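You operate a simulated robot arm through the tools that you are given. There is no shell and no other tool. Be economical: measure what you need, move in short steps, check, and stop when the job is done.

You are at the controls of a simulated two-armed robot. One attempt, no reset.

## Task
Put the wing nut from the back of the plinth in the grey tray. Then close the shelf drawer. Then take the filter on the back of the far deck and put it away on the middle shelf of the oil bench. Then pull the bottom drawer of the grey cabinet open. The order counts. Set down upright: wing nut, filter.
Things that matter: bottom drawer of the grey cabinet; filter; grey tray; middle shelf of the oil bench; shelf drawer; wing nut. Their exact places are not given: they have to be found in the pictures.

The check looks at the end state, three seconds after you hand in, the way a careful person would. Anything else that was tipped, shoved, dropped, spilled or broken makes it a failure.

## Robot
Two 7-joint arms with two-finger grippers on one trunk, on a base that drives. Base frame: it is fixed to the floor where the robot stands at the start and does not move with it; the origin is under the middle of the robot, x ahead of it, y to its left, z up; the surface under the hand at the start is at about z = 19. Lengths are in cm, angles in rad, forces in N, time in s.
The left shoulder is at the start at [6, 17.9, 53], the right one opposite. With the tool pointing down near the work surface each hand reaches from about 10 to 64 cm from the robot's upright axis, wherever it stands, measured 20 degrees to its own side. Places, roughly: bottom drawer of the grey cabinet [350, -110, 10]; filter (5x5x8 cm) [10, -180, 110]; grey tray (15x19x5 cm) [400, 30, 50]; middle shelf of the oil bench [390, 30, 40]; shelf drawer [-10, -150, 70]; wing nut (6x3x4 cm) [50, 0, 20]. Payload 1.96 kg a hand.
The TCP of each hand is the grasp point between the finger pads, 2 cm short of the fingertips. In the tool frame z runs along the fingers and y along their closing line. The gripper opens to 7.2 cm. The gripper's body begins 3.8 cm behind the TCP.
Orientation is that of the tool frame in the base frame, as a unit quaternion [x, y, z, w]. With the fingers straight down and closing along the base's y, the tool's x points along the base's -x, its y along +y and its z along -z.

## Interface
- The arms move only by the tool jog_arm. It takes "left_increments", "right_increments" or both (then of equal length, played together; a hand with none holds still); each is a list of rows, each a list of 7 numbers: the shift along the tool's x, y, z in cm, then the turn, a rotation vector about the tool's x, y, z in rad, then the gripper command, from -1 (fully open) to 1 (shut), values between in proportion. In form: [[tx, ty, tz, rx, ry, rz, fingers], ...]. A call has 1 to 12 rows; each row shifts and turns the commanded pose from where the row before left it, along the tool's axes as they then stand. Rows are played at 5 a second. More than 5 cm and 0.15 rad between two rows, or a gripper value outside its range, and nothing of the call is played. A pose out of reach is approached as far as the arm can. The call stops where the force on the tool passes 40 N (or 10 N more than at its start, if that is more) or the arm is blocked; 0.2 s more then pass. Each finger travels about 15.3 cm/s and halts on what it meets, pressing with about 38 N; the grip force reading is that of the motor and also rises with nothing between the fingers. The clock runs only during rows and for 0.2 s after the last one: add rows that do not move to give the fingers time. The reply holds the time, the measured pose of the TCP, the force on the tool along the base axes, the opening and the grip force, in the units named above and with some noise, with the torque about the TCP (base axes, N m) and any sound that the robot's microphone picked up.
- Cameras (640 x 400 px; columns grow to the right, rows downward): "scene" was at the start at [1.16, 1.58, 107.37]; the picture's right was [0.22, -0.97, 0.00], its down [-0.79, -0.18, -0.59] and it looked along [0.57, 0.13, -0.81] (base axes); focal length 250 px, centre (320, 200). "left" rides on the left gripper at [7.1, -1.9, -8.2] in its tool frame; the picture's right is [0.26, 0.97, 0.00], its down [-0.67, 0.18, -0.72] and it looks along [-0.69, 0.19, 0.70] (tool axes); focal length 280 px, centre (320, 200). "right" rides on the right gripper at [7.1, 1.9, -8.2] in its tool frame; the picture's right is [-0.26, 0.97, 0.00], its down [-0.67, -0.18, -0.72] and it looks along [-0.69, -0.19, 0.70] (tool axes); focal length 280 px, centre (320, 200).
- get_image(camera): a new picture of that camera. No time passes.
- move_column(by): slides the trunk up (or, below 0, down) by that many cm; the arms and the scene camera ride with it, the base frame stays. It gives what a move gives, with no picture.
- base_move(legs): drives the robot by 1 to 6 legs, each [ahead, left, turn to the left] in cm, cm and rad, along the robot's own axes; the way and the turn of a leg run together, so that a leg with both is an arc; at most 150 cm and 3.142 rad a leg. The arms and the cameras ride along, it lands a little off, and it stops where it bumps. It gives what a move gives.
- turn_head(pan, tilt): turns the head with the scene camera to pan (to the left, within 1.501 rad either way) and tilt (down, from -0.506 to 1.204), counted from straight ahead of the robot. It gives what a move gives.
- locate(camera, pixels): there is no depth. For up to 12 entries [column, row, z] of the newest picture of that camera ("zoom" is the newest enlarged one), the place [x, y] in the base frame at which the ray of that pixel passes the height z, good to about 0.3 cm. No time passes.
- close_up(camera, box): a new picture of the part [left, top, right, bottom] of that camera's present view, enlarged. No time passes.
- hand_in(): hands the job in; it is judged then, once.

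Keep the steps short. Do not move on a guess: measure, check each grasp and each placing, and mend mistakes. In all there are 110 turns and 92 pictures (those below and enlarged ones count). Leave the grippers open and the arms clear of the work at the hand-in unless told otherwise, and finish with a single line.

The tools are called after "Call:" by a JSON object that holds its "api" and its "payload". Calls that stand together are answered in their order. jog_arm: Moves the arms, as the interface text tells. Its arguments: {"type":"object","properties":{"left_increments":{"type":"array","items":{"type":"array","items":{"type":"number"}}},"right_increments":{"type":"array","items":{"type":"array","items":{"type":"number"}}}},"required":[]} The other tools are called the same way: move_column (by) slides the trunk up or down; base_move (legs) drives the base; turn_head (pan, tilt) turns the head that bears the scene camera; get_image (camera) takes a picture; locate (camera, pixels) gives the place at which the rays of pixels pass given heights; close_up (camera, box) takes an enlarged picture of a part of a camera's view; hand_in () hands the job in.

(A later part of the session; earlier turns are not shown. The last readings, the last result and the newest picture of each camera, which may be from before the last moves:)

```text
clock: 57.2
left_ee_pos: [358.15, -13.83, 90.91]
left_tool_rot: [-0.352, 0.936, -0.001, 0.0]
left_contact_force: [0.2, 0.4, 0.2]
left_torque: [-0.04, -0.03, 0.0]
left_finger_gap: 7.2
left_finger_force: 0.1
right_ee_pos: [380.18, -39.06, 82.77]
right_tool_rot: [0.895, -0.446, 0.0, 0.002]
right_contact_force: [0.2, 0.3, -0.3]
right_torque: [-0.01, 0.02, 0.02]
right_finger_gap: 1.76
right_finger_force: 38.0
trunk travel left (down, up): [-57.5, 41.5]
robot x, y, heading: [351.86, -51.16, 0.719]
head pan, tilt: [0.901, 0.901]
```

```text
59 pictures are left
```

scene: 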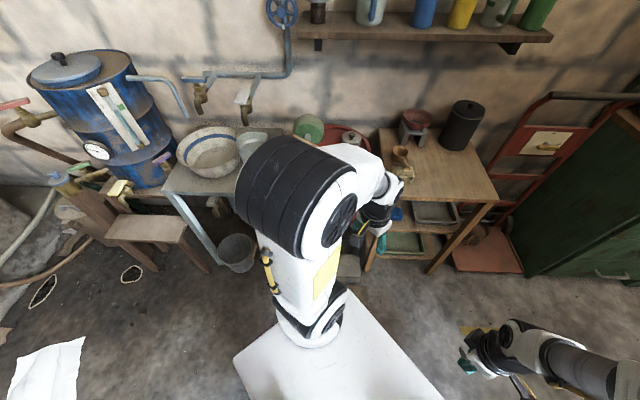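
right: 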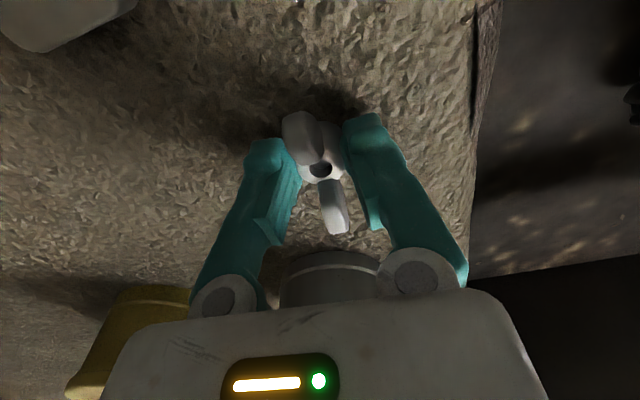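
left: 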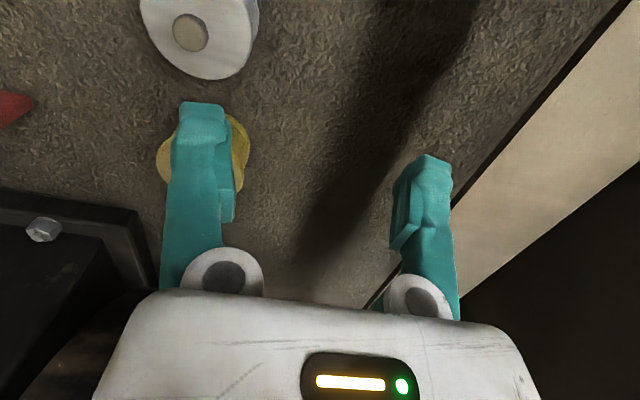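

Nothing seems displaced. Move in diagonally, then finish the turn.

Call:
{"api": "base_move", "payload": {"legs": [[36, -10, 0], [0, 0, 0.85]]}}

Call:
{"api": "turn_head", "payload": {"pan": -0.1, "tilt": 0.95}}

Call:
{"api": "get_image", "payload": {"camera": "scene"}}

```text
clock: 58.8
left_ee_pos: [374.38, -13.66, 91.02]
left_tool_rot: [-0.355, 0.935, 0.0, -0.003]
left_contact_force: [1.0, 0.5, 0.0]
left_torque: [-0.01, 0.09, 0.02]
left_finger_gap: 7.19
left_finger_force: 0.1
right_ee_pos: [396.49, -39.1, 82.65]
right_tool_rot: [0.897, -0.442, -0.002, 0.002]
right_contact_force: [1.3, 0.0, -1.3]
right_torque: [-0.01, 0.06, -0.02]
right_finger_gap: 1.73
right_finger_force: 38.6
trunk travel left (down, up): [-57.5, 41.5]
robot x, y, heading: [367.7, -51.58, 0.724]
head pan, tilt: [0.901, 0.901]
stopped in leg 1: the robot was blocked; the commanded pose is now the measured one
```

```text
clock: 60.0
left_ee_pos: [373.8, -13.61, 91.02]
left_tool_rot: [-0.356, 0.935, -0.001, -0.001]
left_contact_force: [-0.7, 0.1, -0.9]
left_torque: [0.04, 0.02, 0.0]
left_finger_gap: 7.18
left_finger_force: 0.1
right_ee_pos: [396.07, -39.02, 82.87]
right_tool_rot: [0.897, -0.441, 0.0, 0.002]
right_contact_force: [-0.4, -0.7, -0.2]
right_torque: [0.02, -0.03, 0.0]
right_finger_gap: 1.75
right_finger_force: 38.2
trunk travel left (down, up): [-57.5, 41.5]
robot x, y, heading: [367.98, -51.1, 0.722]
head pan, tilt: [-0.099, 0.949]
```

```text
58 pictures are left
```

scene: 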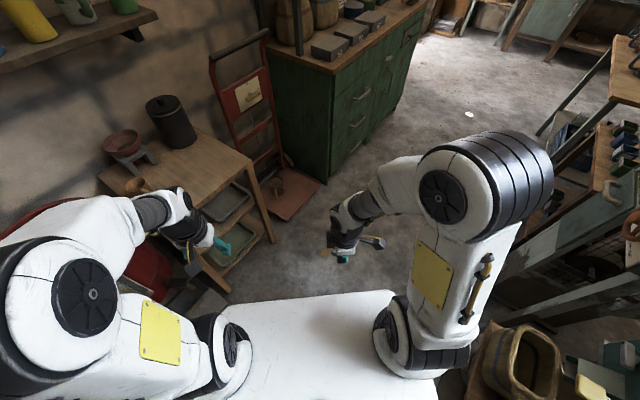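

Blocked again in +y. Suspect something low in front of the base (the board on the floor). Look down there.

Call:
{"api": "turn_head", "payload": {"pan": 0.35, "tilt": 1.2}}

Call:
{"api": "get_image", "payload": {"camera": "scene"}}

Call:
{"api": "get_image", "payload": {"camera": "left"}}

```text
clock: 61.0
left_ee_pos: [373.85, -13.67, 90.88]
left_tool_rot: [-0.355, 0.935, -0.002, 0.0]
left_contact_force: [0.4, 0.3, 0.0]
left_torque: [0.01, -0.01, 0.01]
left_finger_gap: 7.19
left_finger_force: 0.0
right_ee_pos: [396.1, -38.98, 82.87]
right_tool_rot: [0.897, -0.442, 0.001, 0.001]
right_contact_force: [0.8, -0.2, -0.4]
right_torque: [0.0, 0.03, 0.01]
right_finger_gap: 1.75
right_finger_force: 38.3
trunk travel left (down, up): [-57.5, 41.5]
robot x, y, heading: [367.97, -51.32, 0.726]
head pan, tilt: [0.351, 1.201]
```

```text
57 pictures are left
```

scene: 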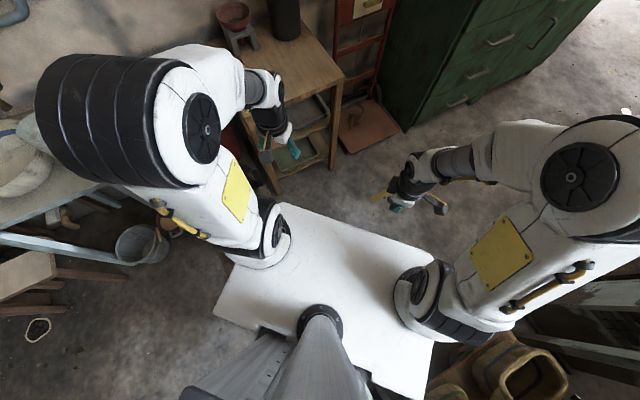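

```text
56 pictures are left
```

left: 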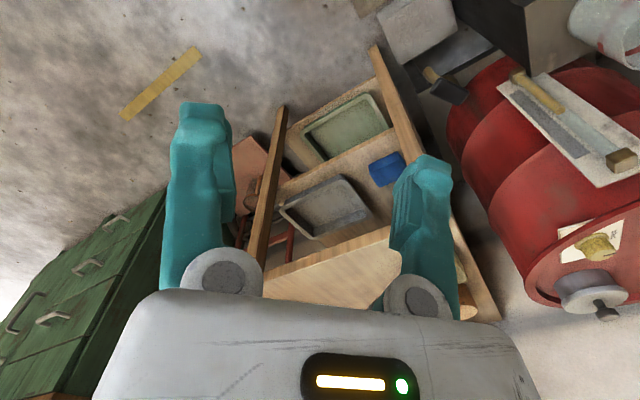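

Call:
{"api": "turn_head", "payload": {"pan": 1.0, "tilt": 1.2}}

Call:
{"api": "get_image", "payload": {"camera": "scene"}}

Call:
{"api": "locate", "payload": {"camera": "left", "pixels": [[418, 25, 0], [385, 30, 0], [418, 65, 0], [418, 30, 10], [355, 15, 0], [374, 48, 0], [283, 110, 0], [300, 200, 40], [160, 80, 0]]}}

```text
clock: 62.0
left_ee_pos: [373.88, -13.68, 90.96]
left_tool_rot: [-0.356, 0.935, 0.0, -0.001]
left_contact_force: [-0.6, -0.3, -0.7]
left_torque: [-0.01, 0.0, -0.03]
left_finger_gap: 7.2
left_finger_force: 0.0
right_ee_pos: [396.09, -39.07, 82.76]
right_tool_rot: [0.897, -0.442, 0.0, 0.001]
right_contact_force: [-0.5, 0.7, -0.2]
right_torque: [-0.01, -0.01, 0.04]
right_finger_gap: 1.72
right_finger_force: 38.0
trunk travel left (down, up): [-57.5, 41.5]
robot x, y, heading: [367.87, -51.09, 0.722]
head pan, tilt: [1.0, 1.201]
```

```text
55 pictures are left
```

scene: 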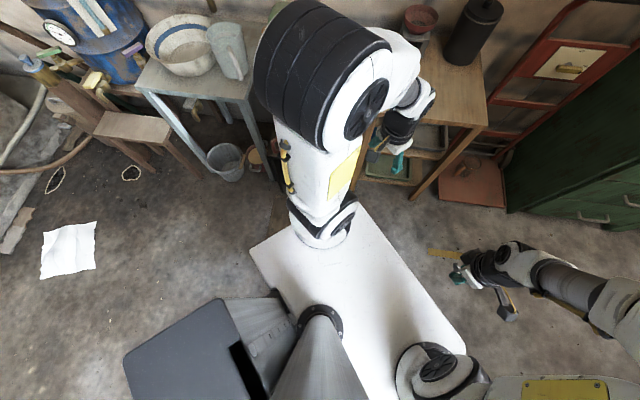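

```text
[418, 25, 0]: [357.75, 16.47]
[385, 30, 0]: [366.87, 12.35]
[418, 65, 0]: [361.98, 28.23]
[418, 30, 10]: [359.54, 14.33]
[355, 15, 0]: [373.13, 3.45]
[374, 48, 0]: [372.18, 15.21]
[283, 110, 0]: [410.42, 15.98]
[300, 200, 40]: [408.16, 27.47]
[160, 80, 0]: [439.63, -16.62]
```

Call:
{"api": "turn_head", "payload": {"pan": -1.2, "tilt": 1.2}}

Call:
{"api": "get_image", "payload": {"camera": "scene"}}

```text
clock: 64.0
left_ee_pos: [373.81, -13.74, 90.92]
left_tool_rot: [-0.355, 0.935, 0.0, 0.0]
left_contact_force: [-0.2, 0.0, -0.1]
left_torque: [0.02, -0.01, 0.0]
left_finger_gap: 7.2
left_finger_force: 0.1
right_ee_pos: [396.0, -38.94, 82.79]
right_tool_rot: [0.897, -0.442, 0.0, 0.001]
right_contact_force: [-0.5, 0.2, -0.2]
right_torque: [0.01, 0.03, 0.02]
right_finger_gap: 1.7
right_finger_force: 37.8
trunk travel left (down, up): [-57.5, 41.5]
robot x, y, heading: [367.78, -51.16, 0.724]
head pan, tilt: [-1.201, 1.201]
```

```text
54 pictures are left
```

scene: 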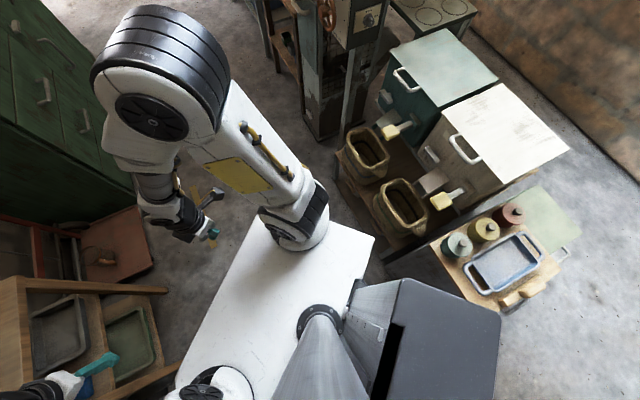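

The rear box is close to the grey cabinet and the baskets' bench. Try moving straight +y by 12 cm, away from them.

Call:
{"api": "base_move", "payload": {"legs": [[8, 9, 0]]}}

Call:
{"api": "get_image", "payload": {"camera": "scene"}}

```text
clock: 65.2
left_ee_pos: [373.5, -13.78, 90.93]
left_tool_rot: [-0.354, 0.935, -0.001, 0.0]
left_contact_force: [-1.1, -0.1, -0.4]
left_torque: [-0.03, 0.0, -0.01]
left_finger_gap: 7.2
left_finger_force: 0.1
right_ee_pos: [395.72, -39.08, 82.89]
right_tool_rot: [0.897, -0.442, 0.0, 0.001]
right_contact_force: [-0.3, 0.0, -0.6]
right_torque: [-0.01, 0.02, -0.01]
right_finger_gap: 1.73
right_finger_force: 38.3
trunk travel left (down, up): [-57.5, 41.5]
robot x, y, heading: [367.44, -51.13, 0.724]
head pan, tilt: [-1.201, 1.201]
stopped in leg 1: the robot was blocked; the commanded pose is now the measured one
```

```text
53 pictures are left
```

scene: 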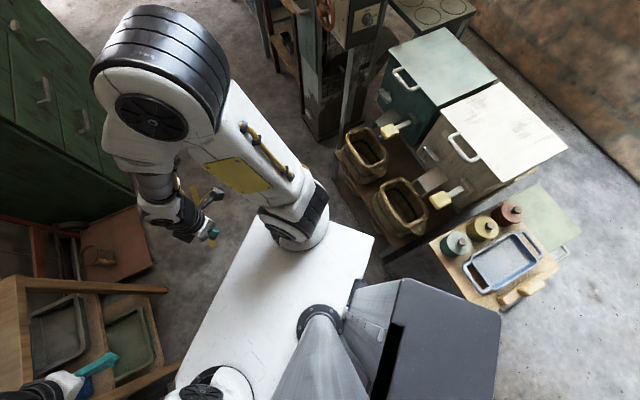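

Call:
{"api": "locate", "payload": {"camera": "scene", "pixels": [[375, 236, 25], [262, 225, 25], [180, 380, 25], [500, 318, 70], [400, 280, 70], [505, 312, 62], [430, 243, 62], [388, 262, 30], [165, 290, 70], [175, 368, 20]]}}

Call:
{"api": "turn_head", "payload": {"pan": 0.75, "tilt": 1.2}}

Call:
{"api": "get_image", "payload": {"camera": "scene"}}

```text
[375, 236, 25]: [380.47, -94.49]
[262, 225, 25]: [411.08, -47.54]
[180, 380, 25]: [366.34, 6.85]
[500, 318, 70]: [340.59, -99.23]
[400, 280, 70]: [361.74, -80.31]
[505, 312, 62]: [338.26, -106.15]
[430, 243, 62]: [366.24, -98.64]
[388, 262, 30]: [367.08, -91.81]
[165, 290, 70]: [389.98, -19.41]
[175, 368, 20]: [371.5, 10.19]
```

```text
clock: 67.1
left_ee_pos: [373.68, -13.71, 90.93]
left_tool_rot: [-0.355, 0.935, -0.001, -0.001]
left_contact_force: [-0.2, -0.1, -0.4]
left_torque: [-0.02, 0.03, -0.01]
left_finger_gap: 7.2
left_finger_force: 0.1
right_ee_pos: [395.7, -39.13, 82.83]
right_tool_rot: [0.897, -0.442, 0.001, 0.002]
right_contact_force: [-0.3, 0.6, -0.7]
right_torque: [-0.02, -0.03, 0.0]
right_finger_gap: 1.7
right_finger_force: 37.6
trunk travel left (down, up): [-57.5, 41.5]
robot x, y, heading: [367.5, -50.75, 0.719]
head pan, tilt: [0.75, 1.201]
```

```text
52 pictures are left
```

scene: 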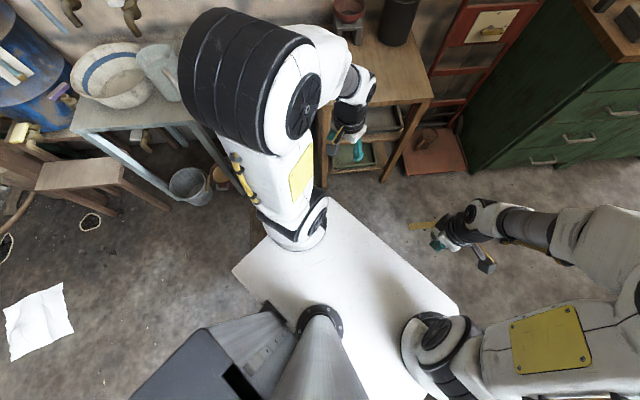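

+y is blocked by something low at the left (the floor board), and the rear box is near the cabinet. Back out: turn right to heading ~0 and drive along the aisle past the board before turning.

Call:
{"api": "base_move", "payload": {"legs": [[0, 0, -0.72]]}}

Call:
{"api": "turn_head", "payload": {"pan": 0.6, "tilt": 1.1}}

Call:
{"api": "get_image", "payload": {"camera": "scene"}}

```text
clock: 69.4
left_ee_pos: [396.64, -26.84, 90.91]
left_tool_rot: [-0.003, 1.0, 0.0, -0.001]
left_contact_force: [0.1, 0.0, 0.1]
left_torque: [-0.02, 0.02, -0.02]
left_finger_gap: 7.2
left_finger_force: 0.0
right_ee_pos: [396.67, -60.7, 82.94]
right_tool_rot: [-0.684, 0.729, 0.0, 0.0]
right_contact_force: [-0.1, 0.4, -0.7]
right_torque: [0.0, -0.01, 0.0]
right_finger_gap: 1.72
right_finger_force: 38.2
trunk travel left (down, up): [-57.5, 41.5]
robot x, y, heading: [367.44, -50.99, 0.002]
head pan, tilt: [0.75, 1.201]
```

```text
clock: 70.1
left_ee_pos: [396.65, -26.93, 90.95]
left_tool_rot: [-0.002, 1.0, 0.0, -0.001]
left_contact_force: [0.4, 0.2, -0.1]
left_torque: [-0.02, 0.02, -0.02]
left_finger_gap: 7.23
left_finger_force: 0.1
right_ee_pos: [396.71, -60.56, 82.84]
right_tool_rot: [-0.684, 0.729, -0.001, -0.001]
right_contact_force: [0.2, 0.1, -0.8]
right_torque: [0.0, 0.03, -0.01]
right_finger_gap: 1.72
right_finger_force: 38.1
trunk travel left (down, up): [-57.5, 41.5]
robot x, y, heading: [367.95, -51.03, 0.005]
head pan, tilt: [0.6, 1.1]
```

```text
51 pictures are left
```

scene: 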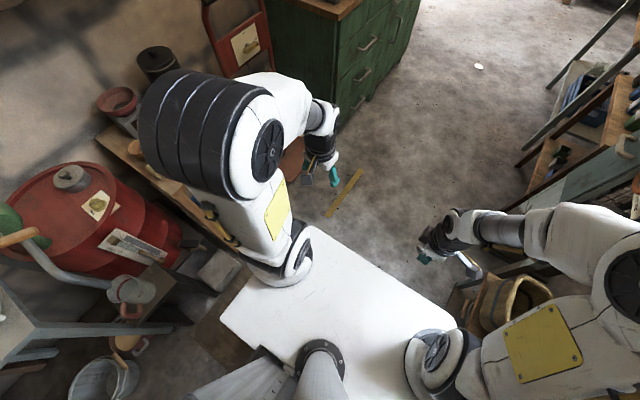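

Call:
{"api": "locate", "payload": {"camera": "scene", "pixels": [[195, 327, 0], [222, 290, 0], [240, 268, 0], [235, 372, 0], [215, 290, 0], [240, 265, 10], [160, 265, 30], [175, 325, 0], [365, 170, 0], [330, 215, 0]]}}

Call:
{"api": "close_up", "payload": {"camera": "scene", "box": [60, 220, 300, 400]}}

```text
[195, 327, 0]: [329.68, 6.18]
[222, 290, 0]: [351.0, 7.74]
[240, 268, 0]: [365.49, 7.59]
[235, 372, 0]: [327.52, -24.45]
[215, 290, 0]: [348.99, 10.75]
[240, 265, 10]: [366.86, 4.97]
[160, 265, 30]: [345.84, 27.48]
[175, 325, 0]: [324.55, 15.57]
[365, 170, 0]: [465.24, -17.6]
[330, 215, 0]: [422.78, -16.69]
```

```text
2.22 times, centred on (180, 310) of scene
```

zoom: 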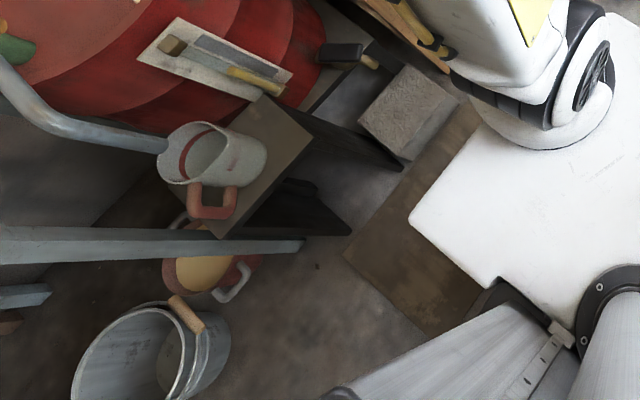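

The board spans x≈329–375, y≈−27…7; I must pass it. Drive on along the aisle to x≈412, then nudge left.

Call:
{"api": "base_move", "payload": {"legs": [[45, 2, 0], [0, 18, 0]]}}

Call:
{"api": "turn_head", "payload": {"pan": -1.0, "tilt": 1.0}}

Call:
{"api": "get_image", "payload": {"camera": "scene"}}

```text
clock: 74.0
left_ee_pos: [441.65, -6.65, 90.9]
left_tool_rot: [-0.001, 1.0, -0.002, -0.002]
left_contact_force: [-0.2, 0.1, -0.5]
left_torque: [0.02, 0.0, 0.02]
left_finger_gap: 7.19
left_finger_force: 0.1
right_ee_pos: [441.67, -40.31, 82.87]
right_tool_rot: [-0.683, 0.731, -0.001, -0.002]
right_contact_force: [0.2, 0.9, -0.8]
right_torque: [-0.03, -0.01, -0.01]
right_finger_gap: 1.66
right_finger_force: 37.6
trunk travel left (down, up): [-57.5, 41.5]
robot x, y, heading: [412.5, -30.7, -0.001]
head pan, tilt: [0.6, 1.1]
```

```text
clock: 75.6
left_ee_pos: [441.74, -6.67, 90.99]
left_tool_rot: [-0.001, 1.0, -0.001, -0.001]
left_contact_force: [-0.6, 0.1, -0.5]
left_torque: [0.0, 0.0, 0.02]
left_finger_gap: 7.22
left_finger_force: 0.1
right_ee_pos: [441.5, -40.44, 82.94]
right_tool_rot: [-0.683, 0.731, 0.0, -0.001]
right_contact_force: [-0.1, -0.1, -0.8]
right_torque: [0.0, 0.01, 0.0]
right_finger_gap: 1.68
right_finger_force: 38.0
trunk travel left (down, up): [-57.5, 41.5]
robot x, y, heading: [412.48, -30.46, 0.002]
head pan, tilt: [-1.0, 1.0]
```

```text
49 pictures are left
```

scene: 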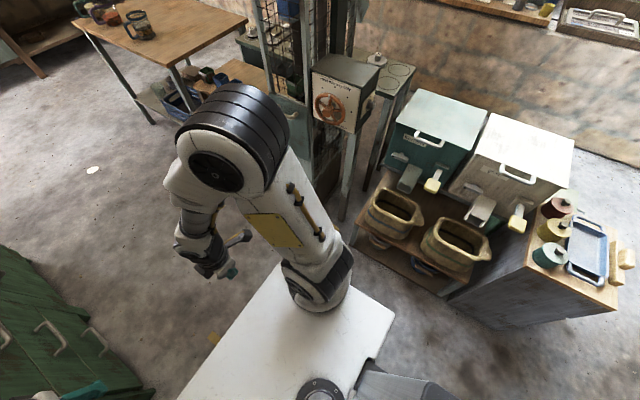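

Board passed. Now turn left in place and check.

Call:
{"api": "base_move", "payload": {"legs": [[0, 0, 1.57]]}}

Call:
{"api": "turn_head", "payload": {"pan": 0.0, "tilt": 0.95}}

Call:
{"api": "get_image", "payload": {"camera": "scene"}}

Call:
{"api": "close_up", "payload": {"camera": "right", "box": [160, 60, 480, 260]}}

```text
clock: 79.9
left_ee_pos: [387.41, -2.36, 90.95]
left_tool_rot: [0.72, -0.694, 0.001, 0.0]
left_contact_force: [0.3, -0.5, -0.1]
left_torque: [-0.01, 0.03, 0.01]
left_finger_gap: 7.2
left_finger_force: 0.0
right_ee_pos: [421.24, -1.39, 82.76]
right_tool_rot: [1.0, -0.019, 0.0, 0.001]
right_contact_force: [0.7, 0.3, -1.1]
right_torque: [0.01, 0.01, 0.0]
right_finger_gap: 1.67
right_finger_force: 38.5
trunk travel left (down, up): [-57.5, 41.5]
robot x, y, heading: [412.41, -30.77, 1.603]
head pan, tilt: [-1.0, 1.0]
```

```text
clock: 81.2
left_ee_pos: [387.5, -2.34, 90.85]
left_tool_rot: [0.72, -0.694, 0.001, 0.0]
left_contact_force: [0.8, 0.3, 0.4]
left_torque: [0.01, 0.01, 0.01]
left_finger_gap: 7.21
left_finger_force: 0.0
right_ee_pos: [421.15, -1.4, 82.79]
right_tool_rot: [1.0, -0.018, 0.001, 0.001]
right_contact_force: [0.5, 0.7, -0.2]
right_torque: [-0.02, -0.02, -0.01]
right_finger_gap: 1.64
right_finger_force: 38.2
trunk travel left (down, up): [-57.5, 41.5]
robot x, y, heading: [412.22, -30.52, 1.606]
head pan, tilt: [0.0, 0.949]
```

```text
48 pictures are left
```

scene: 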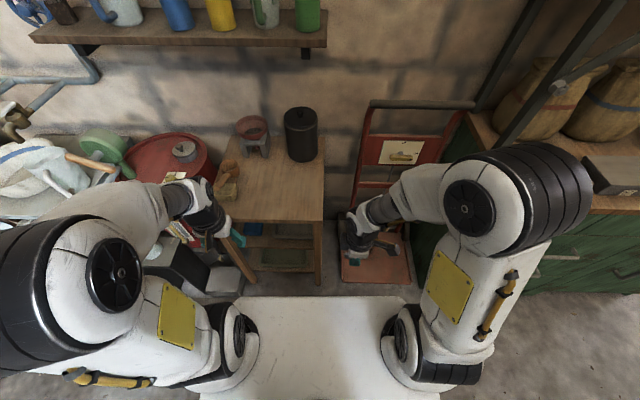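

```text
2.00 times, centred on (320, 160) of right
```

zoom: 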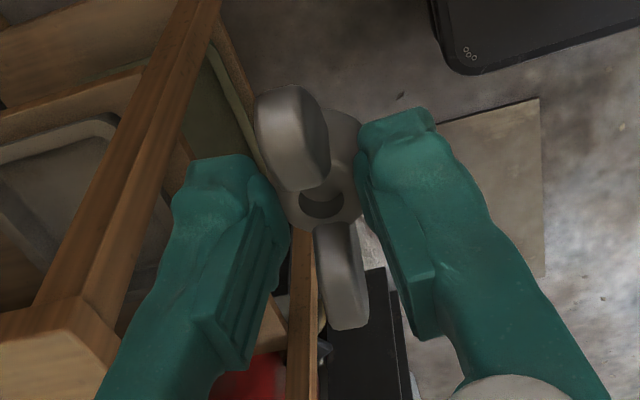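

Nut still held. Triangulate the bench-top height from the front-right corner (323,220).

Call:
{"api": "locate", "payload": {"camera": "scene", "pixels": [[323, 220, 66], [323, 220, 70], [323, 220, 74], [326, 150, 70], [240, 195, 70], [302, 155, 70], [225, 190, 70]]}}

Call:
{"api": "close_up", "payload": {"camera": "scene", "box": [180, 100, 400, 300]}}

Call:
{"api": "get_image", "payload": {"camera": "left"}}

```text
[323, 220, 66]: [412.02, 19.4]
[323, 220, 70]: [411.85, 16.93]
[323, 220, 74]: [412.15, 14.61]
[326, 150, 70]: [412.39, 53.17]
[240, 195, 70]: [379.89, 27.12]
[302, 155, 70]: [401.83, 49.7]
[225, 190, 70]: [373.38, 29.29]
```

```text
2.00 times, centred on (290, 200) of scene
```

zoom: 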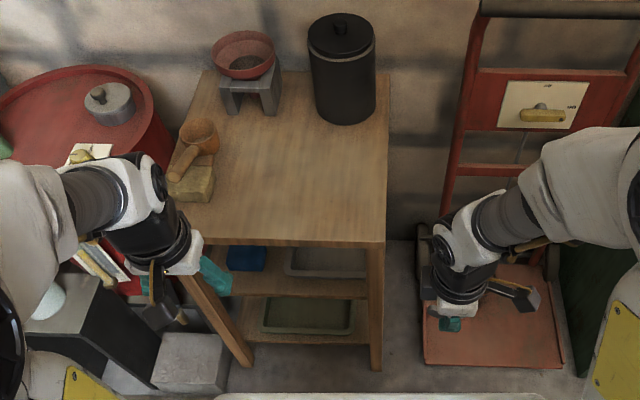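

```text
45 pictures are left
```

left: 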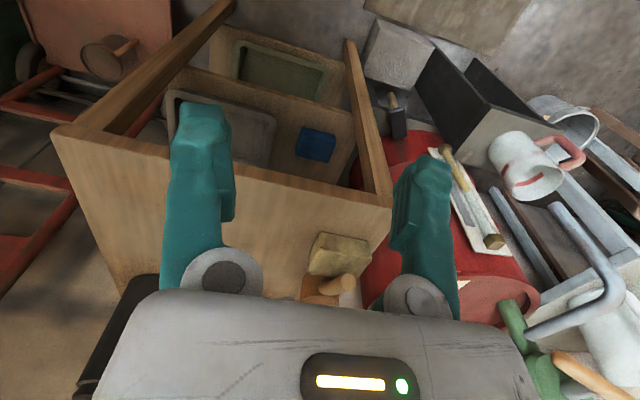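

Bench top ≈ z 72, front edge y≈15.5, x 373–412; tray ≈ x 390–409, y 19.5–35 on the shelf (z≈41). Nudge the base, then roll the right hand on so its camera faces the bench.

Call:
{"api": "base_move", "payload": {"legs": [[4, 4, -0.03]]}}

Call:
{"api": "jog_arm", "payload": {"right_increments": [[0, 0, -1, 0, 0, -0.14, 1], [0, 0, -1, 0, 0, -0.14, 1], [0, 0, -1, 0, 0, -0.14, 1], [0, 0, -1, 0, 0, -0.14, 1], [0, 0, 0, 0, 0, -0.14, 1], [0, 0, 0, 0, 0, -0.14, 1], [0, 0, 0, 0, 0, -0.14, 1], [0, 0, 0, 0, 0, -0.14, 1], [0, 0, 0, 0, 0, -0.14, 1], [0, 0, 0, 0, 0, -0.14, 1], [0, 0, 0, 0, 0, -0.14, 1], [0, 0, 0, 0, 0, -0.1, 1]]}}

```text
clock: 82.1
left_ee_pos: [384.29, 2.47, 90.75]
left_tool_rot: [0.708, -0.706, 0.002, -0.001]
left_contact_force: [-0.3, 0.6, -0.3]
left_torque: [-0.03, -0.06, 0.01]
left_finger_gap: 7.2
left_finger_force: 0.1
right_ee_pos: [417.85, 2.41, 82.92]
right_tool_rot: [0.999, -0.033, 0.002, 0.003]
right_contact_force: [-0.6, -0.4, 0.4]
right_torque: [-0.02, -0.04, -0.07]
right_finger_gap: 1.64
right_finger_force: 38.1
trunk travel left (down, up): [-57.5, 41.5]
robot x, y, heading: [408.31, -26.87, 1.571]
head pan, tilt: [0.0, 0.949]
```

```text
clock: 84.7
left_ee_pos: [384.3, 2.38, 90.89]
left_tool_rot: [0.708, -0.706, 0.001, 0.0]
left_contact_force: [0.1, 0.4, 0.0]
left_torque: [0.0, 0.01, 0.0]
left_finger_gap: 7.19
left_finger_force: 0.0
right_ee_pos: [418.09, 2.37, 86.79]
right_tool_rot: [0.706, 0.709, 0.0, 0.001]
right_contact_force: [0.9, 0.4, -0.3]
right_torque: [0.01, -0.01, -0.02]
right_finger_gap: 1.6
right_finger_force: 37.8
trunk travel left (down, up): [-57.5, 41.5]
robot x, y, heading: [408.52, -27.04, 1.57]
head pan, tilt: [0.0, 0.949]
```

The roll works (tool x now +y). Move over the bench top to (402,23), stop at z≈80.

Call:
{"api": "jog_arm", "payload": {"right_increments": [[3.4, -2.6, 0, 0, 0, 0, 1], [3.4, -2.6, 0, 0, 0, 0, 1], [3.4, -2.6, 0, 0, 0, 0, 1], [3.4, -2.7, 0, 0, 0, 0, 1], [3.4, -2.7, 0, 0, 0, 0, 1], [3.4, -2.7, 0, 0, 0, 0, 1], [0, 0, 3, 0, 0, 0, 1], [0, 0, 3, 0, 0, 0, 1], [0, 0, 0, 0, 0, 0, 1]]}}

Call:
{"api": "get_image", "payload": {"camera": "right"}}

Call:
{"api": "get_image", "payload": {"camera": "scene"}}

```text
clock: 86.7
left_ee_pos: [384.32, 2.36, 90.95]
left_tool_rot: [0.709, -0.705, 0.002, 0.001]
left_contact_force: [-0.1, 0.4, -1.4]
left_torque: [0.01, -0.02, -0.04]
left_finger_gap: 7.18
left_finger_force: 0.0
right_ee_pos: [403.61, 21.08, 80.96]
right_tool_rot: [0.706, 0.708, 0.0, 0.002]
right_contact_force: [0.5, -0.3, -0.8]
right_torque: [0.0, 0.02, 0.0]
right_finger_gap: 1.56
right_finger_force: 38.2
right hand out of reach, approached as far as the arm can: row 6
trunk travel left (down, up): [-57.5, 41.5]
robot x, y, heading: [408.58, -27.04, 1.569]
head pan, tilt: [0.0, 0.949]
```

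```text
44 pictures are left
```

right: 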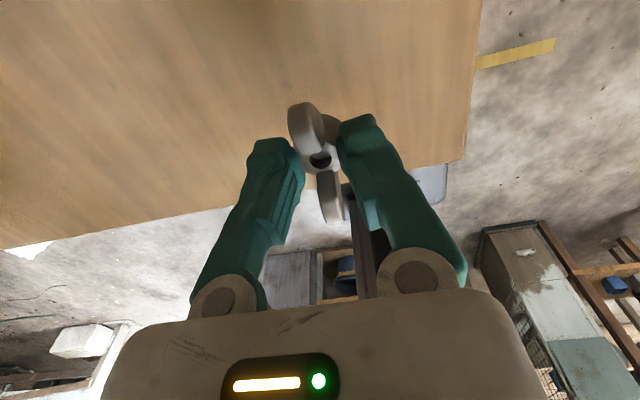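

```text
43 pictures are left
```

scene: 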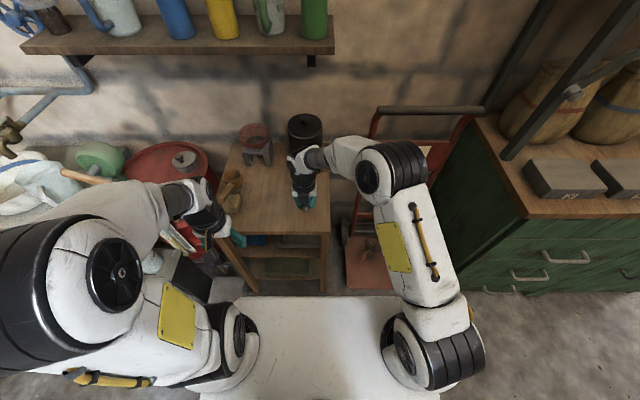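

Reach is at its limit there but fine. Lower to z≈77 and look closely at the nut-to-wood gap.

Call:
{"api": "jog_arm", "payload": {"right_increments": [[0, 0, 2, 0, 0, 0, 1], [0, 0, 2, 0, 0, 0, 1], [0, 0, 0, 0, 0, 0, 1]]}}

Call:
{"api": "close_up", "payload": {"camera": "right", "box": [200, 60, 440, 210]}}

```text
clock: 87.5
left_ee_pos: [384.44, 2.36, 91.01]
left_tool_rot: [0.708, -0.706, 0.001, -0.001]
left_contact_force: [1.0, -0.2, 0.1]
left_torque: [0.02, 0.02, 0.0]
left_finger_gap: 7.2
left_finger_force: 0.0
right_ee_pos: [403.44, 21.01, 77.02]
right_tool_rot: [0.707, 0.707, 0.001, -0.001]
right_contact_force: [2.0, 4.0, 18.6]
right_torque: [0.01, -0.17, 0.01]
right_finger_gap: 1.58
right_finger_force: 38.1
trunk travel left (down, up): [-57.5, 41.5]
robot x, y, heading: [408.63, -26.61, 1.563]
head pan, tilt: [0.0, 0.949]
```

```text
2.67 times, centred on (320, 135) of right
```

zoom: 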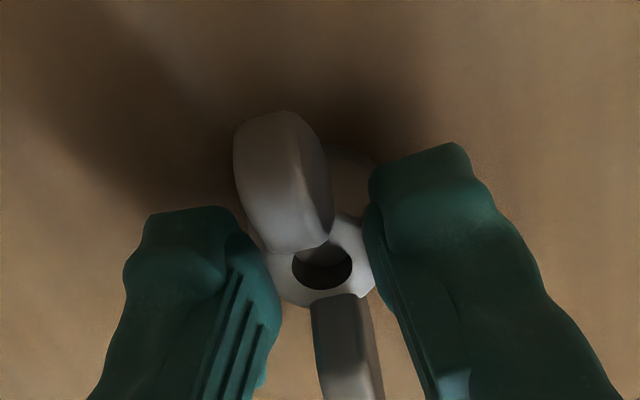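

Contact (18.6 N up): the nut stands on the bench top. Open and lower a little.

Call:
{"api": "jog_arm", "payload": {"right_increments": [[0, 0, -0.1, 0, 0, 0, 1], [0, 0, 0, 0, 0, 0, 0.5], [0, 0, 0, 0, 0, 0, 0], [0, 0, 0, 0, 0, 0, -1], [0, 0, 0, 0, 0, 0, -1], [0, 0, 0.5, 0, 0, 0, -1], [0, 0, 0.4, 0, 0, 0, -1], [0, 0, 0, 0, 0, 0, -1]]}}

Call:
{"api": "close_up", "payload": {"camera": "right", "box": [160, 40, 480, 240]}}

```text
clock: 89.3
left_ee_pos: [384.33, 2.47, 90.97]
left_tool_rot: [0.709, -0.706, 0.001, -0.001]
left_contact_force: [-0.4, -0.3, -0.5]
left_torque: [0.01, 0.01, -0.02]
left_finger_gap: 7.18
left_finger_force: 0.2
right_ee_pos: [403.53, 21.06, 76.13]
right_tool_rot: [0.706, 0.708, 0.0, 0.001]
right_contact_force: [-0.4, 0.1, 0.2]
right_torque: [0.01, 0.0, 0.01]
right_finger_gap: 7.19
right_finger_force: 0.0
trunk travel left (down, up): [-57.5, 41.5]
robot x, y, heading: [408.53, -26.7, 1.573]
head pan, tilt: [0.0, 0.949]
```

```text
2.00 times, centred on (320, 140) of right
```

zoom: 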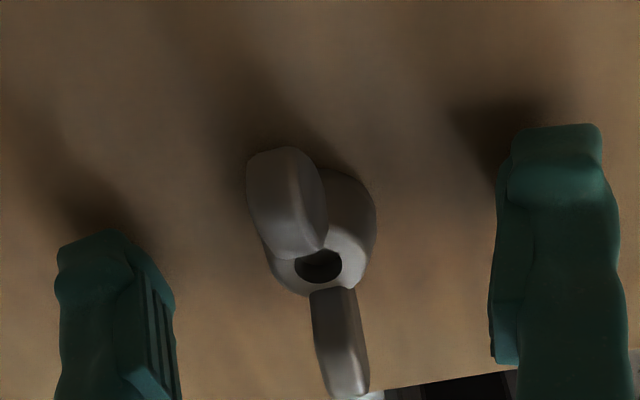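

Nut stands free. Feel for the surface with the fingertips in small steps.

Call:
{"api": "jog_arm", "payload": {"right_increments": [[0, 0, 0.4, 0, 0, 0, -1], [0, 0, 0.3, 0, 0, 0, -1], [0, 0, 0, 0, 0, 0, -1]]}}

```text
clock: 90.1
left_ee_pos: [384.37, 2.17, 91.2]
left_tool_rot: [0.709, -0.705, 0.001, -0.001]
left_contact_force: [-0.5, -0.7, -0.8]
left_torque: [0.0, 0.0, 0.0]
left_finger_gap: 7.2
left_finger_force: 0.0
right_ee_pos: [403.57, 20.84, 75.67]
right_tool_rot: [0.707, 0.708, 0.001, -0.001]
right_contact_force: [4.6, 2.8, 28.2]
right_torque: [0.02, 0.07, 0.52]
right_finger_gap: 7.22
right_finger_force: 0.0
trunk travel left (down, up): [-57.5, 41.5]
robot x, y, heading: [408.39, -26.72, 1.578]
head pan, tilt: [0.0, 0.949]
```

Surface at z≈73.7. Raise 0.5, back 0.5, then tilt the hand forward 0.81 rad about the TCP.

Call:
{"api": "jog_arm", "payload": {"right_increments": [[-0.4, 0, -0.7, 0, 0, 0, -1], [0, 0, 0, 0, 0.135, 0, -1], [0, 0, 0, 0, 0.135, 0, -1], [0, 0, 0, 0, 0.135, 0, -1], [0, 0, 0, 0, 0.135, 0, -1], [0, 0, 0, 0, 0.135, 0, -1], [0, 0, 0, 0, 0.135, 0, -1], [0, 0, 0, 0, 0, 0, -1]]}}

Call:
{"api": "close_up", "payload": {"camera": "right", "box": [160, 40, 480, 240]}}

```text
clock: 92.1
left_ee_pos: [384.42, 2.31, 90.94]
left_tool_rot: [0.708, -0.706, 0.001, 0.0]
left_contact_force: [0.7, -0.3, -0.8]
left_torque: [0.0, 0.0, 0.01]
left_finger_gap: 7.19
left_finger_force: 0.0
right_ee_pos: [404.04, 22.49, 78.82]
right_tool_rot: [0.686, 0.611, 0.258, -0.302]
right_contact_force: [0.4, -0.1, 0.4]
right_torque: [-0.02, 0.0, -0.04]
right_finger_gap: 7.19
right_finger_force: 0.0
trunk travel left (down, up): [-57.5, 41.5]
robot x, y, heading: [408.44, -26.38, 1.572]
head pan, tilt: [0.0, 0.949]
stopped in row 8 (right hand): the arm was blocked; the commanded pose is now the measured one
```

```text
2.00 times, centred on (320, 140) of right
```

zoom: 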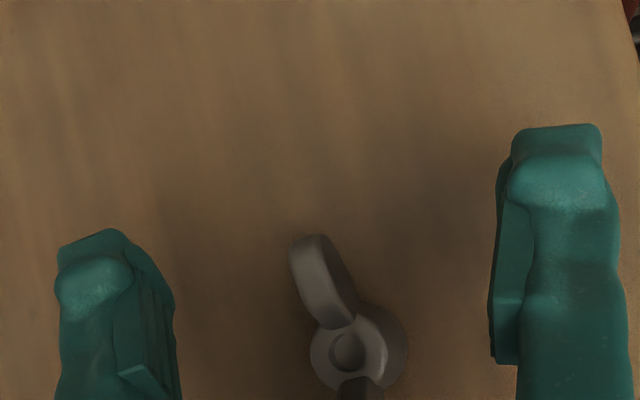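

The arm was blocked and the hand rode up; nut is still standing. Look at what limits it.

Call:
{"api": "turn_head", "payload": {"pan": -0.1, "tilt": 0.95}}

Call:
{"api": "close_up", "payload": {"camera": "scene", "box": [200, 100, 480, 300]}}

```text
clock: 92.8
left_ee_pos: [384.47, 2.42, 90.89]
left_tool_rot: [0.708, -0.707, 0.001, 0.001]
left_contact_force: [-0.5, -0.6, 0.5]
left_torque: [0.01, 0.02, 0.01]
left_finger_gap: 7.21
left_finger_force: 0.1
right_ee_pos: [404.1, 22.35, 78.72]
right_tool_rot: [0.685, 0.611, 0.257, -0.303]
right_contact_force: [-0.1, -0.2, 1.0]
right_torque: [0.02, 0.0, 0.03]
right_finger_gap: 7.2
right_finger_force: 0.1
trunk travel left (down, up): [-57.5, 41.5]
robot x, y, heading: [408.61, -26.68, 1.574]
head pan, tilt: [-0.099, 0.949]
```

```text
2.00 times, centred on (340, 200) of scene
```

zoom: 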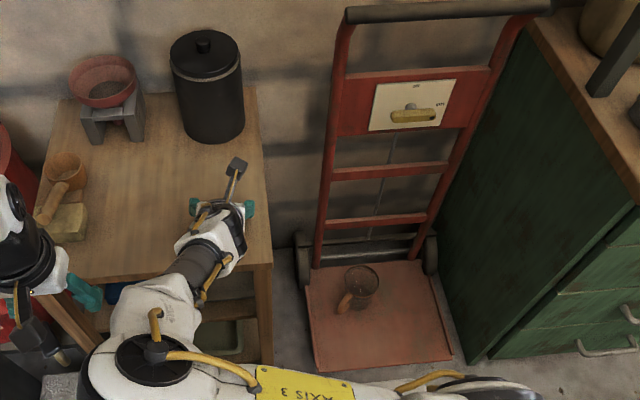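

The arm is folded too tightly – I'm standing too close for a tilted hand. Raise the hand, back the base 15 cm, then come back in.

Call:
{"api": "jog_arm", "payload": {"right_increments": [[2.2, 0, -2.2, 0, 0, 0, -1], [2.2, 0, -2.2, 0, 0, 0, -1], [0, 0, 0, 0, 0, 0, -1]]}}

Call:
{"api": "base_move", "payload": {"legs": [[-15, 0, 0]]}}

```text
clock: 93.6
left_ee_pos: [384.43, 2.43, 90.95]
left_tool_rot: [0.708, -0.707, 0.001, 0.0]
left_contact_force: [-0.1, -0.3, 0.3]
left_torque: [-0.01, 0.0, 0.0]
left_finger_gap: 7.22
left_finger_force: 0.1
right_ee_pos: [404.87, 22.13, 85.01]
right_tool_rot: [0.684, 0.612, 0.258, -0.301]
right_contact_force: [0.1, -0.6, 0.2]
right_torque: [0.03, -0.01, 0.0]
right_finger_gap: 7.21
right_finger_force: 0.0
trunk travel left (down, up): [-57.5, 41.5]
robot x, y, heading: [408.74, -27.12, 1.573]
head pan, tilt: [-0.099, 0.949]
```

```text
clock: 95.0
left_ee_pos: [384.38, -12.92, 90.88]
left_tool_rot: [0.709, -0.706, 0.0, -0.001]
left_contact_force: [-0.4, -0.3, 0.5]
left_torque: [-0.01, 0.0, -0.01]
left_finger_gap: 7.17
left_finger_force: 0.1
right_ee_pos: [404.72, 6.79, 85.05]
right_tool_rot: [0.684, 0.613, 0.257, -0.302]
right_contact_force: [-0.8, -0.1, -0.3]
right_torque: [0.01, -0.01, 0.01]
right_finger_gap: 7.19
right_finger_force: 0.0
trunk travel left (down, up): [-57.5, 41.5]
robot x, y, heading: [408.53, -42.12, 1.577]
head pan, tilt: [-0.099, 0.949]
```

Straighten the roll (−0.11) and approach along the finger line, stopping 4 cm short to check.

Call:
{"api": "jog_arm", "payload": {"right_increments": [[0, 0, 0, 0, 0, -0.11, -1], [1.6, -0.6, 3, 0, 0, 0, -1], [1.6, -0.6, 3, 0, 0, 0, -1], [0, 0, 3, 0, 0, 0, -1], [0, 0, 3, 0, 0, 0, -1], [0, 0, 0, 0, 0, 0, -1]]}}

Call:
{"api": "get_image", "payload": {"camera": "right"}}

```text
clock: 96.4
left_ee_pos: [384.34, -12.9, 91.0]
left_tool_rot: [0.709, -0.705, 0.002, 0.001]
left_contact_force: [1.2, -0.2, -1.3]
left_torque: [0.01, 0.0, -0.01]
left_finger_gap: 7.18
left_finger_force: 0.0
right_ee_pos: [403.04, 17.77, 79.03]
right_tool_rot: [0.648, 0.65, 0.274, -0.288]
right_contact_force: [0.1, 0.3, 0.2]
right_torque: [0.01, 0.0, 0.0]
right_finger_gap: 7.22
right_finger_force: 0.0
trunk travel left (down, up): [-57.5, 41.5]
robot x, y, heading: [408.94, -41.87, 1.577]
head pan, tilt: [-0.099, 0.949]
```

```text
38 pictures are left
```

right: 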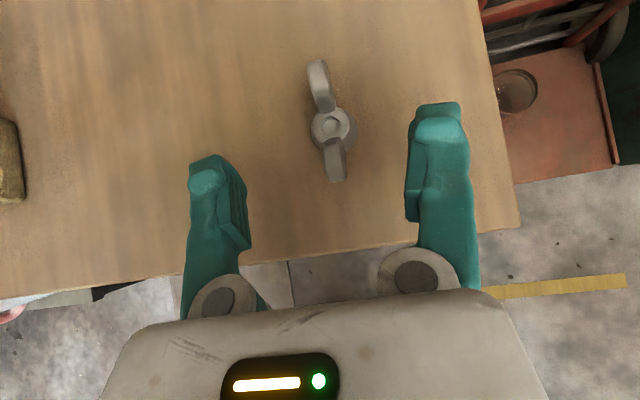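

Clear view. Locate the hub.

Call:
{"api": "locate", "payload": {"camera": "right", "pixels": [[333, 126, 75], [333, 126, 76], [320, 70, 77], [338, 178, 77]]}}

```text
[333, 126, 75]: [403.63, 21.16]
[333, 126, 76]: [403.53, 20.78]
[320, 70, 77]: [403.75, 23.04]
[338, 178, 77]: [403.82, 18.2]
```

Hub at (403.6, 21.0). Advance 3.9 cm, then close.

Call:
{"api": "jog_arm", "payload": {"right_increments": [[-0.1, 0.5, 2.0, 0, 0, 0, -1], [-0.1, 0, 1.9, 0, 0, 0, -1], [0, 0, 0, 0, 0, 0, -1], [0, 0, 0, 0, 0, 0, -0.3], [0, 0, 0, 0, 0, 0, 0.3], [0, 0, 0, 0, 0, 0, 1], [0, 0, 0, 0, 0, 0, 1], [0, 0, 0, 0, 0, 0, 1]]}}

Call:
{"api": "close_up", "payload": {"camera": "right", "box": [160, 40, 480, 240]}}

```text
clock: 98.2
left_ee_pos: [384.39, -12.79, 90.97]
left_tool_rot: [0.708, -0.706, 0.001, -0.001]
left_contact_force: [-1.1, 0.7, 0.8]
left_torque: [0.0, -0.03, 0.01]
left_finger_gap: 7.2
left_finger_force: 0.2
right_ee_pos: [403.43, 20.47, 76.03]
right_tool_rot: [0.648, 0.649, 0.274, -0.288]
right_contact_force: [0.1, 0.2, -0.4]
right_torque: [-0.01, 0.01, -0.02]
right_finger_gap: 2.0
right_finger_force: 38.1
trunk travel left (down, up): [-57.5, 41.5]
robot x, y, heading: [408.21, -41.89, 1.575]
head pan, tilt: [-0.099, 0.949]
```

```text
2.00 times, centred on (320, 140) of right
```

zoom: 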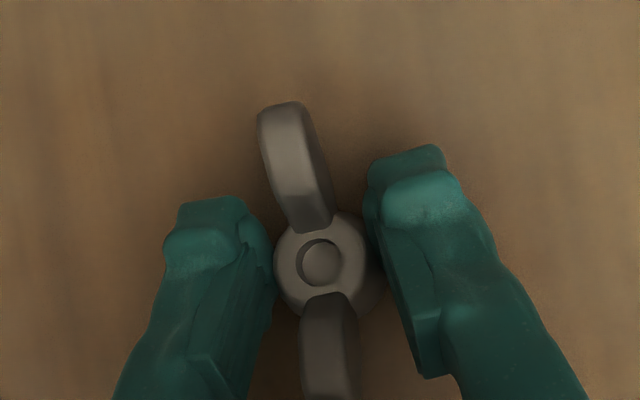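

Re-gripped at tilt (2.0 cm). Lift, pull back in front of the bench, then lower the trunk.

Call:
{"api": "jog_arm", "payload": {"right_increments": [[1.1, 0, -1.0, 0, 0, 0, 1], [1.4, 0, -1.4, 0, 0, 0, 1], [-2.7, 0, -2.8, 0, 0, 0, 1], [-2.7, 0, -2.8, 0, 0, 0, 1], [-2.7, 0, -2.8, 0, 0, 0, 1], [-2.7, 0, -2.8, 0, 0, 0, 1], [-1, 0, -1, 0, 0, 0, 1], [0, 0, 0, 0, 0, 0, 1]]}}

Call:
{"api": "move_column", "payload": {"by": -29}}

Call:
{"api": "get_image", "payload": {"camera": "right"}}

```text
clock: 100.2
left_ee_pos: [384.3, -12.83, 90.86]
left_tool_rot: [0.709, -0.705, 0.003, 0.0]
left_contact_force: [-0.1, 0.6, -0.2]
left_torque: [0.01, -0.03, 0.01]
left_finger_gap: 7.23
left_finger_force: 0.0
right_ee_pos: [407.98, 6.09, 79.82]
right_tool_rot: [0.686, 0.609, 0.283, -0.279]
right_contact_force: [-0.9, 0.5, -1.4]
right_torque: [-0.01, 0.0, -0.02]
right_finger_gap: 1.98
right_finger_force: 37.8
trunk travel left (down, up): [-57.5, 41.5]
robot x, y, heading: [408.48, -41.93, 1.575]
head pan, tilt: [-0.099, 0.949]
stopped in row 8 (right hand): the arm was blocked; the commanded pose is now the measured one
```

```text
clock: 103.1
left_ee_pos: [384.35, -12.82, 62.06]
left_tool_rot: [0.709, -0.705, 0.001, 0.0]
left_contact_force: [0.6, -0.1, -0.1]
left_torque: [-0.02, -0.01, 0.0]
left_finger_gap: 7.17
left_finger_force: 0.1
right_ee_pos: [408.34, 6.16, 50.91]
right_tool_rot: [0.689, 0.606, 0.284, -0.279]
right_contact_force: [0.2, 0.4, -0.3]
right_torque: [0.02, -0.01, 0.02]
right_finger_gap: 1.98
right_finger_force: 37.7
trunk travel left (down, up): [-28.5, 70.5]
robot x, y, heading: [408.14, -41.87, 1.574]
head pan, tilt: [-0.099, 0.949]
```

```text
36 pictures are left
```

right: 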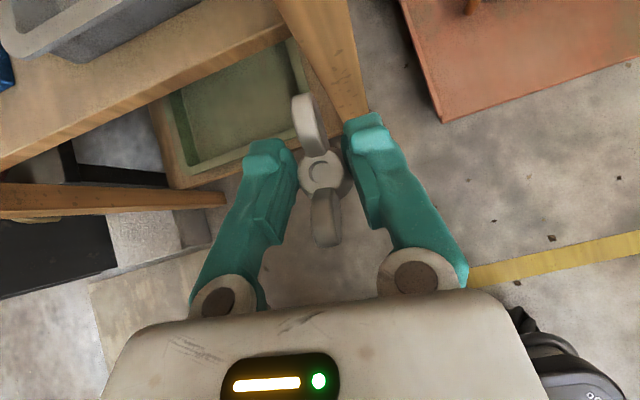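

Yaw drifted slightly. Correct it, shift 8 cm left (-x) and look at the tray.

Call:
{"api": "jog_arm", "payload": {"right_increments": [[0, -4, 0, 0.043, 0, -0.1, 1], [0, -4, 0, 0, 0, 0, 1], [1.5, 0, 0, 0, 0, 0, 1], [0, 0, 0, 0, 0, 0, 1]]}}

Call:
{"api": "get_image", "payload": {"camera": "right"}}

```text
clock: 104.1
left_ee_pos: [384.3, -12.9, 61.9]
left_tool_rot: [0.709, -0.706, 0.001, 0.001]
left_contact_force: [0.7, -0.3, -1.4]
left_torque: [0.02, 0.0, -0.01]
left_finger_gap: 7.19
left_finger_force: 0.1
right_ee_pos: [399.82, 7.47, 51.99]
right_tool_rot: [0.649, 0.648, 0.285, -0.278]
right_contact_force: [0.2, -0.7, -0.1]
right_torque: [-0.02, 0.01, 0.01]
right_finger_gap: 1.96
right_finger_force: 37.9
trunk travel left (down, up): [-28.5, 70.5]
robot x, y, heading: [408.45, -41.62, 1.574]
head pan, tilt: [-0.099, 0.949]
```

```text
35 pictures are left
```

right: 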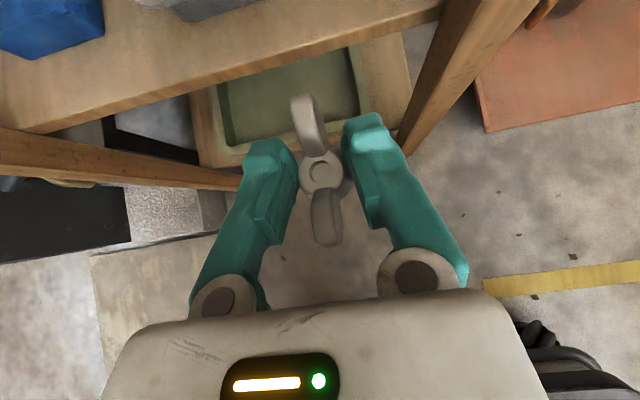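

Use the head camera (it now looks in under the top) for the tray.

Call:
{"api": "turn_head", "payload": {"pan": 0.0, "tilt": 0.75}}

Call:
{"api": "close_up", "payload": {"camera": "scene", "box": [220, 100, 380, 220]}}

```text
clock: 104.8
left_ee_pos: [384.41, -12.86, 61.87]
left_tool_rot: [0.709, -0.706, 0.001, 0.001]
left_contact_force: [0.3, -0.6, -0.5]
left_torque: [-0.05, -0.01, 0.0]
left_finger_gap: 7.22
left_finger_force: 0.2
right_ee_pos: [399.88, 7.55, 52.03]
right_tool_rot: [0.648, 0.649, 0.285, -0.279]
right_contact_force: [0.3, 0.1, -0.5]
right_torque: [-0.02, 0.03, 0.02]
right_finger_gap: 1.97
right_finger_force: 38.2
trunk travel left (down, up): [-28.5, 70.5]
robot x, y, heading: [408.58, -41.84, 1.58]
head pan, tilt: [0.0, 0.75]
```

```text
3.33 times, centred on (300, 160) of scene
```

zoom: 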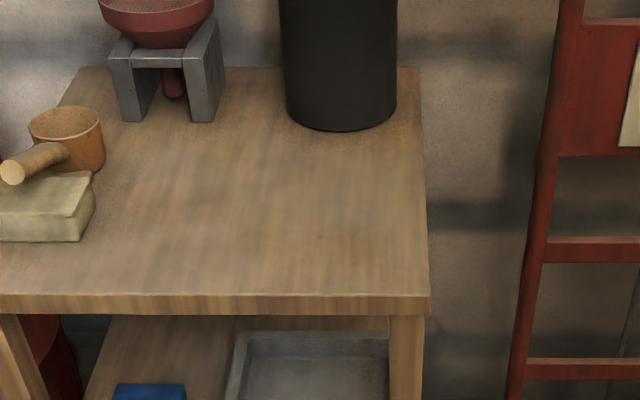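

Call:
{"api": "close_up", "payload": {"camera": "scene", "box": [230, 185, 350, 265]}}

```text
5.00 times, centred on (290, 225) of scene
```

zoom: 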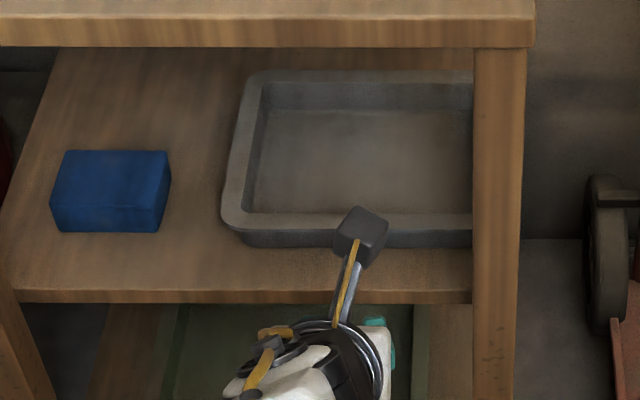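

Call:
{"api": "locate", "payload": {"camera": "zoom", "pixels": [[240, 291, 41], [240, 291, 39], [222, 222, 46], [246, 74, 46], [245, 245, 41], [270, 112, 41.5], [252, 212, 41.5], [350, 232, 46], [472, 160, 46], [110, 230, 41], [60, 50, 41], [240, 45, 70]]}}

```text
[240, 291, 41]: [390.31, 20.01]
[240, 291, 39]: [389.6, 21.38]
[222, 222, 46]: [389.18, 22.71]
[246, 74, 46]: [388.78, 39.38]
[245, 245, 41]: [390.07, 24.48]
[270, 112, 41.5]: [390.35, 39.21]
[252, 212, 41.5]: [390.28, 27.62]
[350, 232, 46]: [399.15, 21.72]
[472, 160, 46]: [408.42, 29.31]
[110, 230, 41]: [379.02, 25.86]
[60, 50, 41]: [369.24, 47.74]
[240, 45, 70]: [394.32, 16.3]
```

Tray interior is roughly x 391–408, y 24–38, rim z≈47. Enter under the top with extra tilt (1.1 rad), nut above the rim; first half way.

Call:
{"api": "jog_arm", "payload": {"right_increments": [[2.7, -0.5, 2.95, 0, 0, 0, 1], [0.3, -0.5, 0, 0, 0.135, 0, 1], [0.3, 0, 0, 0, 0.135, 0, 1], [1.8, 0, 3.5, 0, 0, 0, 1], [1.8, 0, 3.5, 0, 0, 0, 1], [1.3, 0, 2.5, 0, 0, 0, 1], [0, 0, 0, 0, 0, 0, 1]]}}

Call:
{"api": "get_image", "payload": {"camera": "right"}}

```text
clock: 105.7
left_ee_pos: [384.41, -12.73, 61.96]
left_tool_rot: [0.708, -0.707, 0.001, -0.001]
left_contact_force: [-0.4, 0.0, 0.7]
left_torque: [-0.03, -0.01, 0.01]
left_finger_gap: 7.18
left_finger_force: 0.0
right_ee_pos: [399.69, 15.34, 59.92]
right_tool_rot: [0.675, 0.521, 0.311, -0.419]
right_contact_force: [0.0, 0.4, -1.6]
right_torque: [0.02, 0.0, 0.0]
right_finger_gap: 1.94
right_finger_force: 38.0
trunk travel left (down, up): [-28.5, 70.5]
robot x, y, heading: [408.68, -41.91, 1.574]
head pan, tilt: [0.0, 0.75]
stopped in row 4 (right hand): the arm was blocked; the commanded pose is now the measured one
```

```text
32 pictures are left
```

right: 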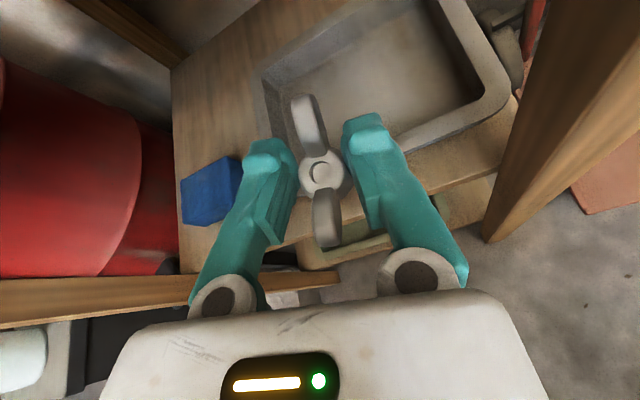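

The extra tilt runs the wrist into its roll limit. Go back to 0.83 rad tilt (clearances still work at y≈26.5) and lower to z≈52.

Call:
{"api": "jog_arm", "payload": {"right_increments": [[0, 0, 0, 0, -0.135, -0.06, 1], [0, 0, 0, 0, -0.135, -0.06, 1], [0, 0, 0, 0, 0, -0.12, 1], [-2.9, 0, 2.7, 0, 0, 0, 1], [-2.9, 0, 2.7, 0, 0, 0, 1], [0, 0, 0, 0, 0, 0, 1]]}}

```text
clock: 106.2
left_ee_pos: [384.6, -12.92, 62.1]
left_tool_rot: [-0.707, 0.707, 0.0, 0.001]
left_contact_force: [-0.4, 0.1, 0.4]
left_torque: [-0.01, -0.01, 0.01]
left_finger_gap: 7.2
left_finger_force: 0.1
right_ee_pos: [399.95, 14.87, 59.59]
right_tool_rot: [0.684, 0.583, 0.264, -0.35]
right_contact_force: [4.7, -9.3, 1.7]
right_torque: [1.17, 0.37, -0.34]
right_finger_gap: 1.89
right_finger_force: 38.0
trunk travel left (down, up): [-28.5, 70.5]
robot x, y, heading: [408.31, -42.06, 1.577]
head pan, tilt: [0.0, 0.75]
stopped in row 2 (right hand): the force on the tool passed its limit at 86 N (the readings are from after the stop); the commanded pose is now the measured one
```

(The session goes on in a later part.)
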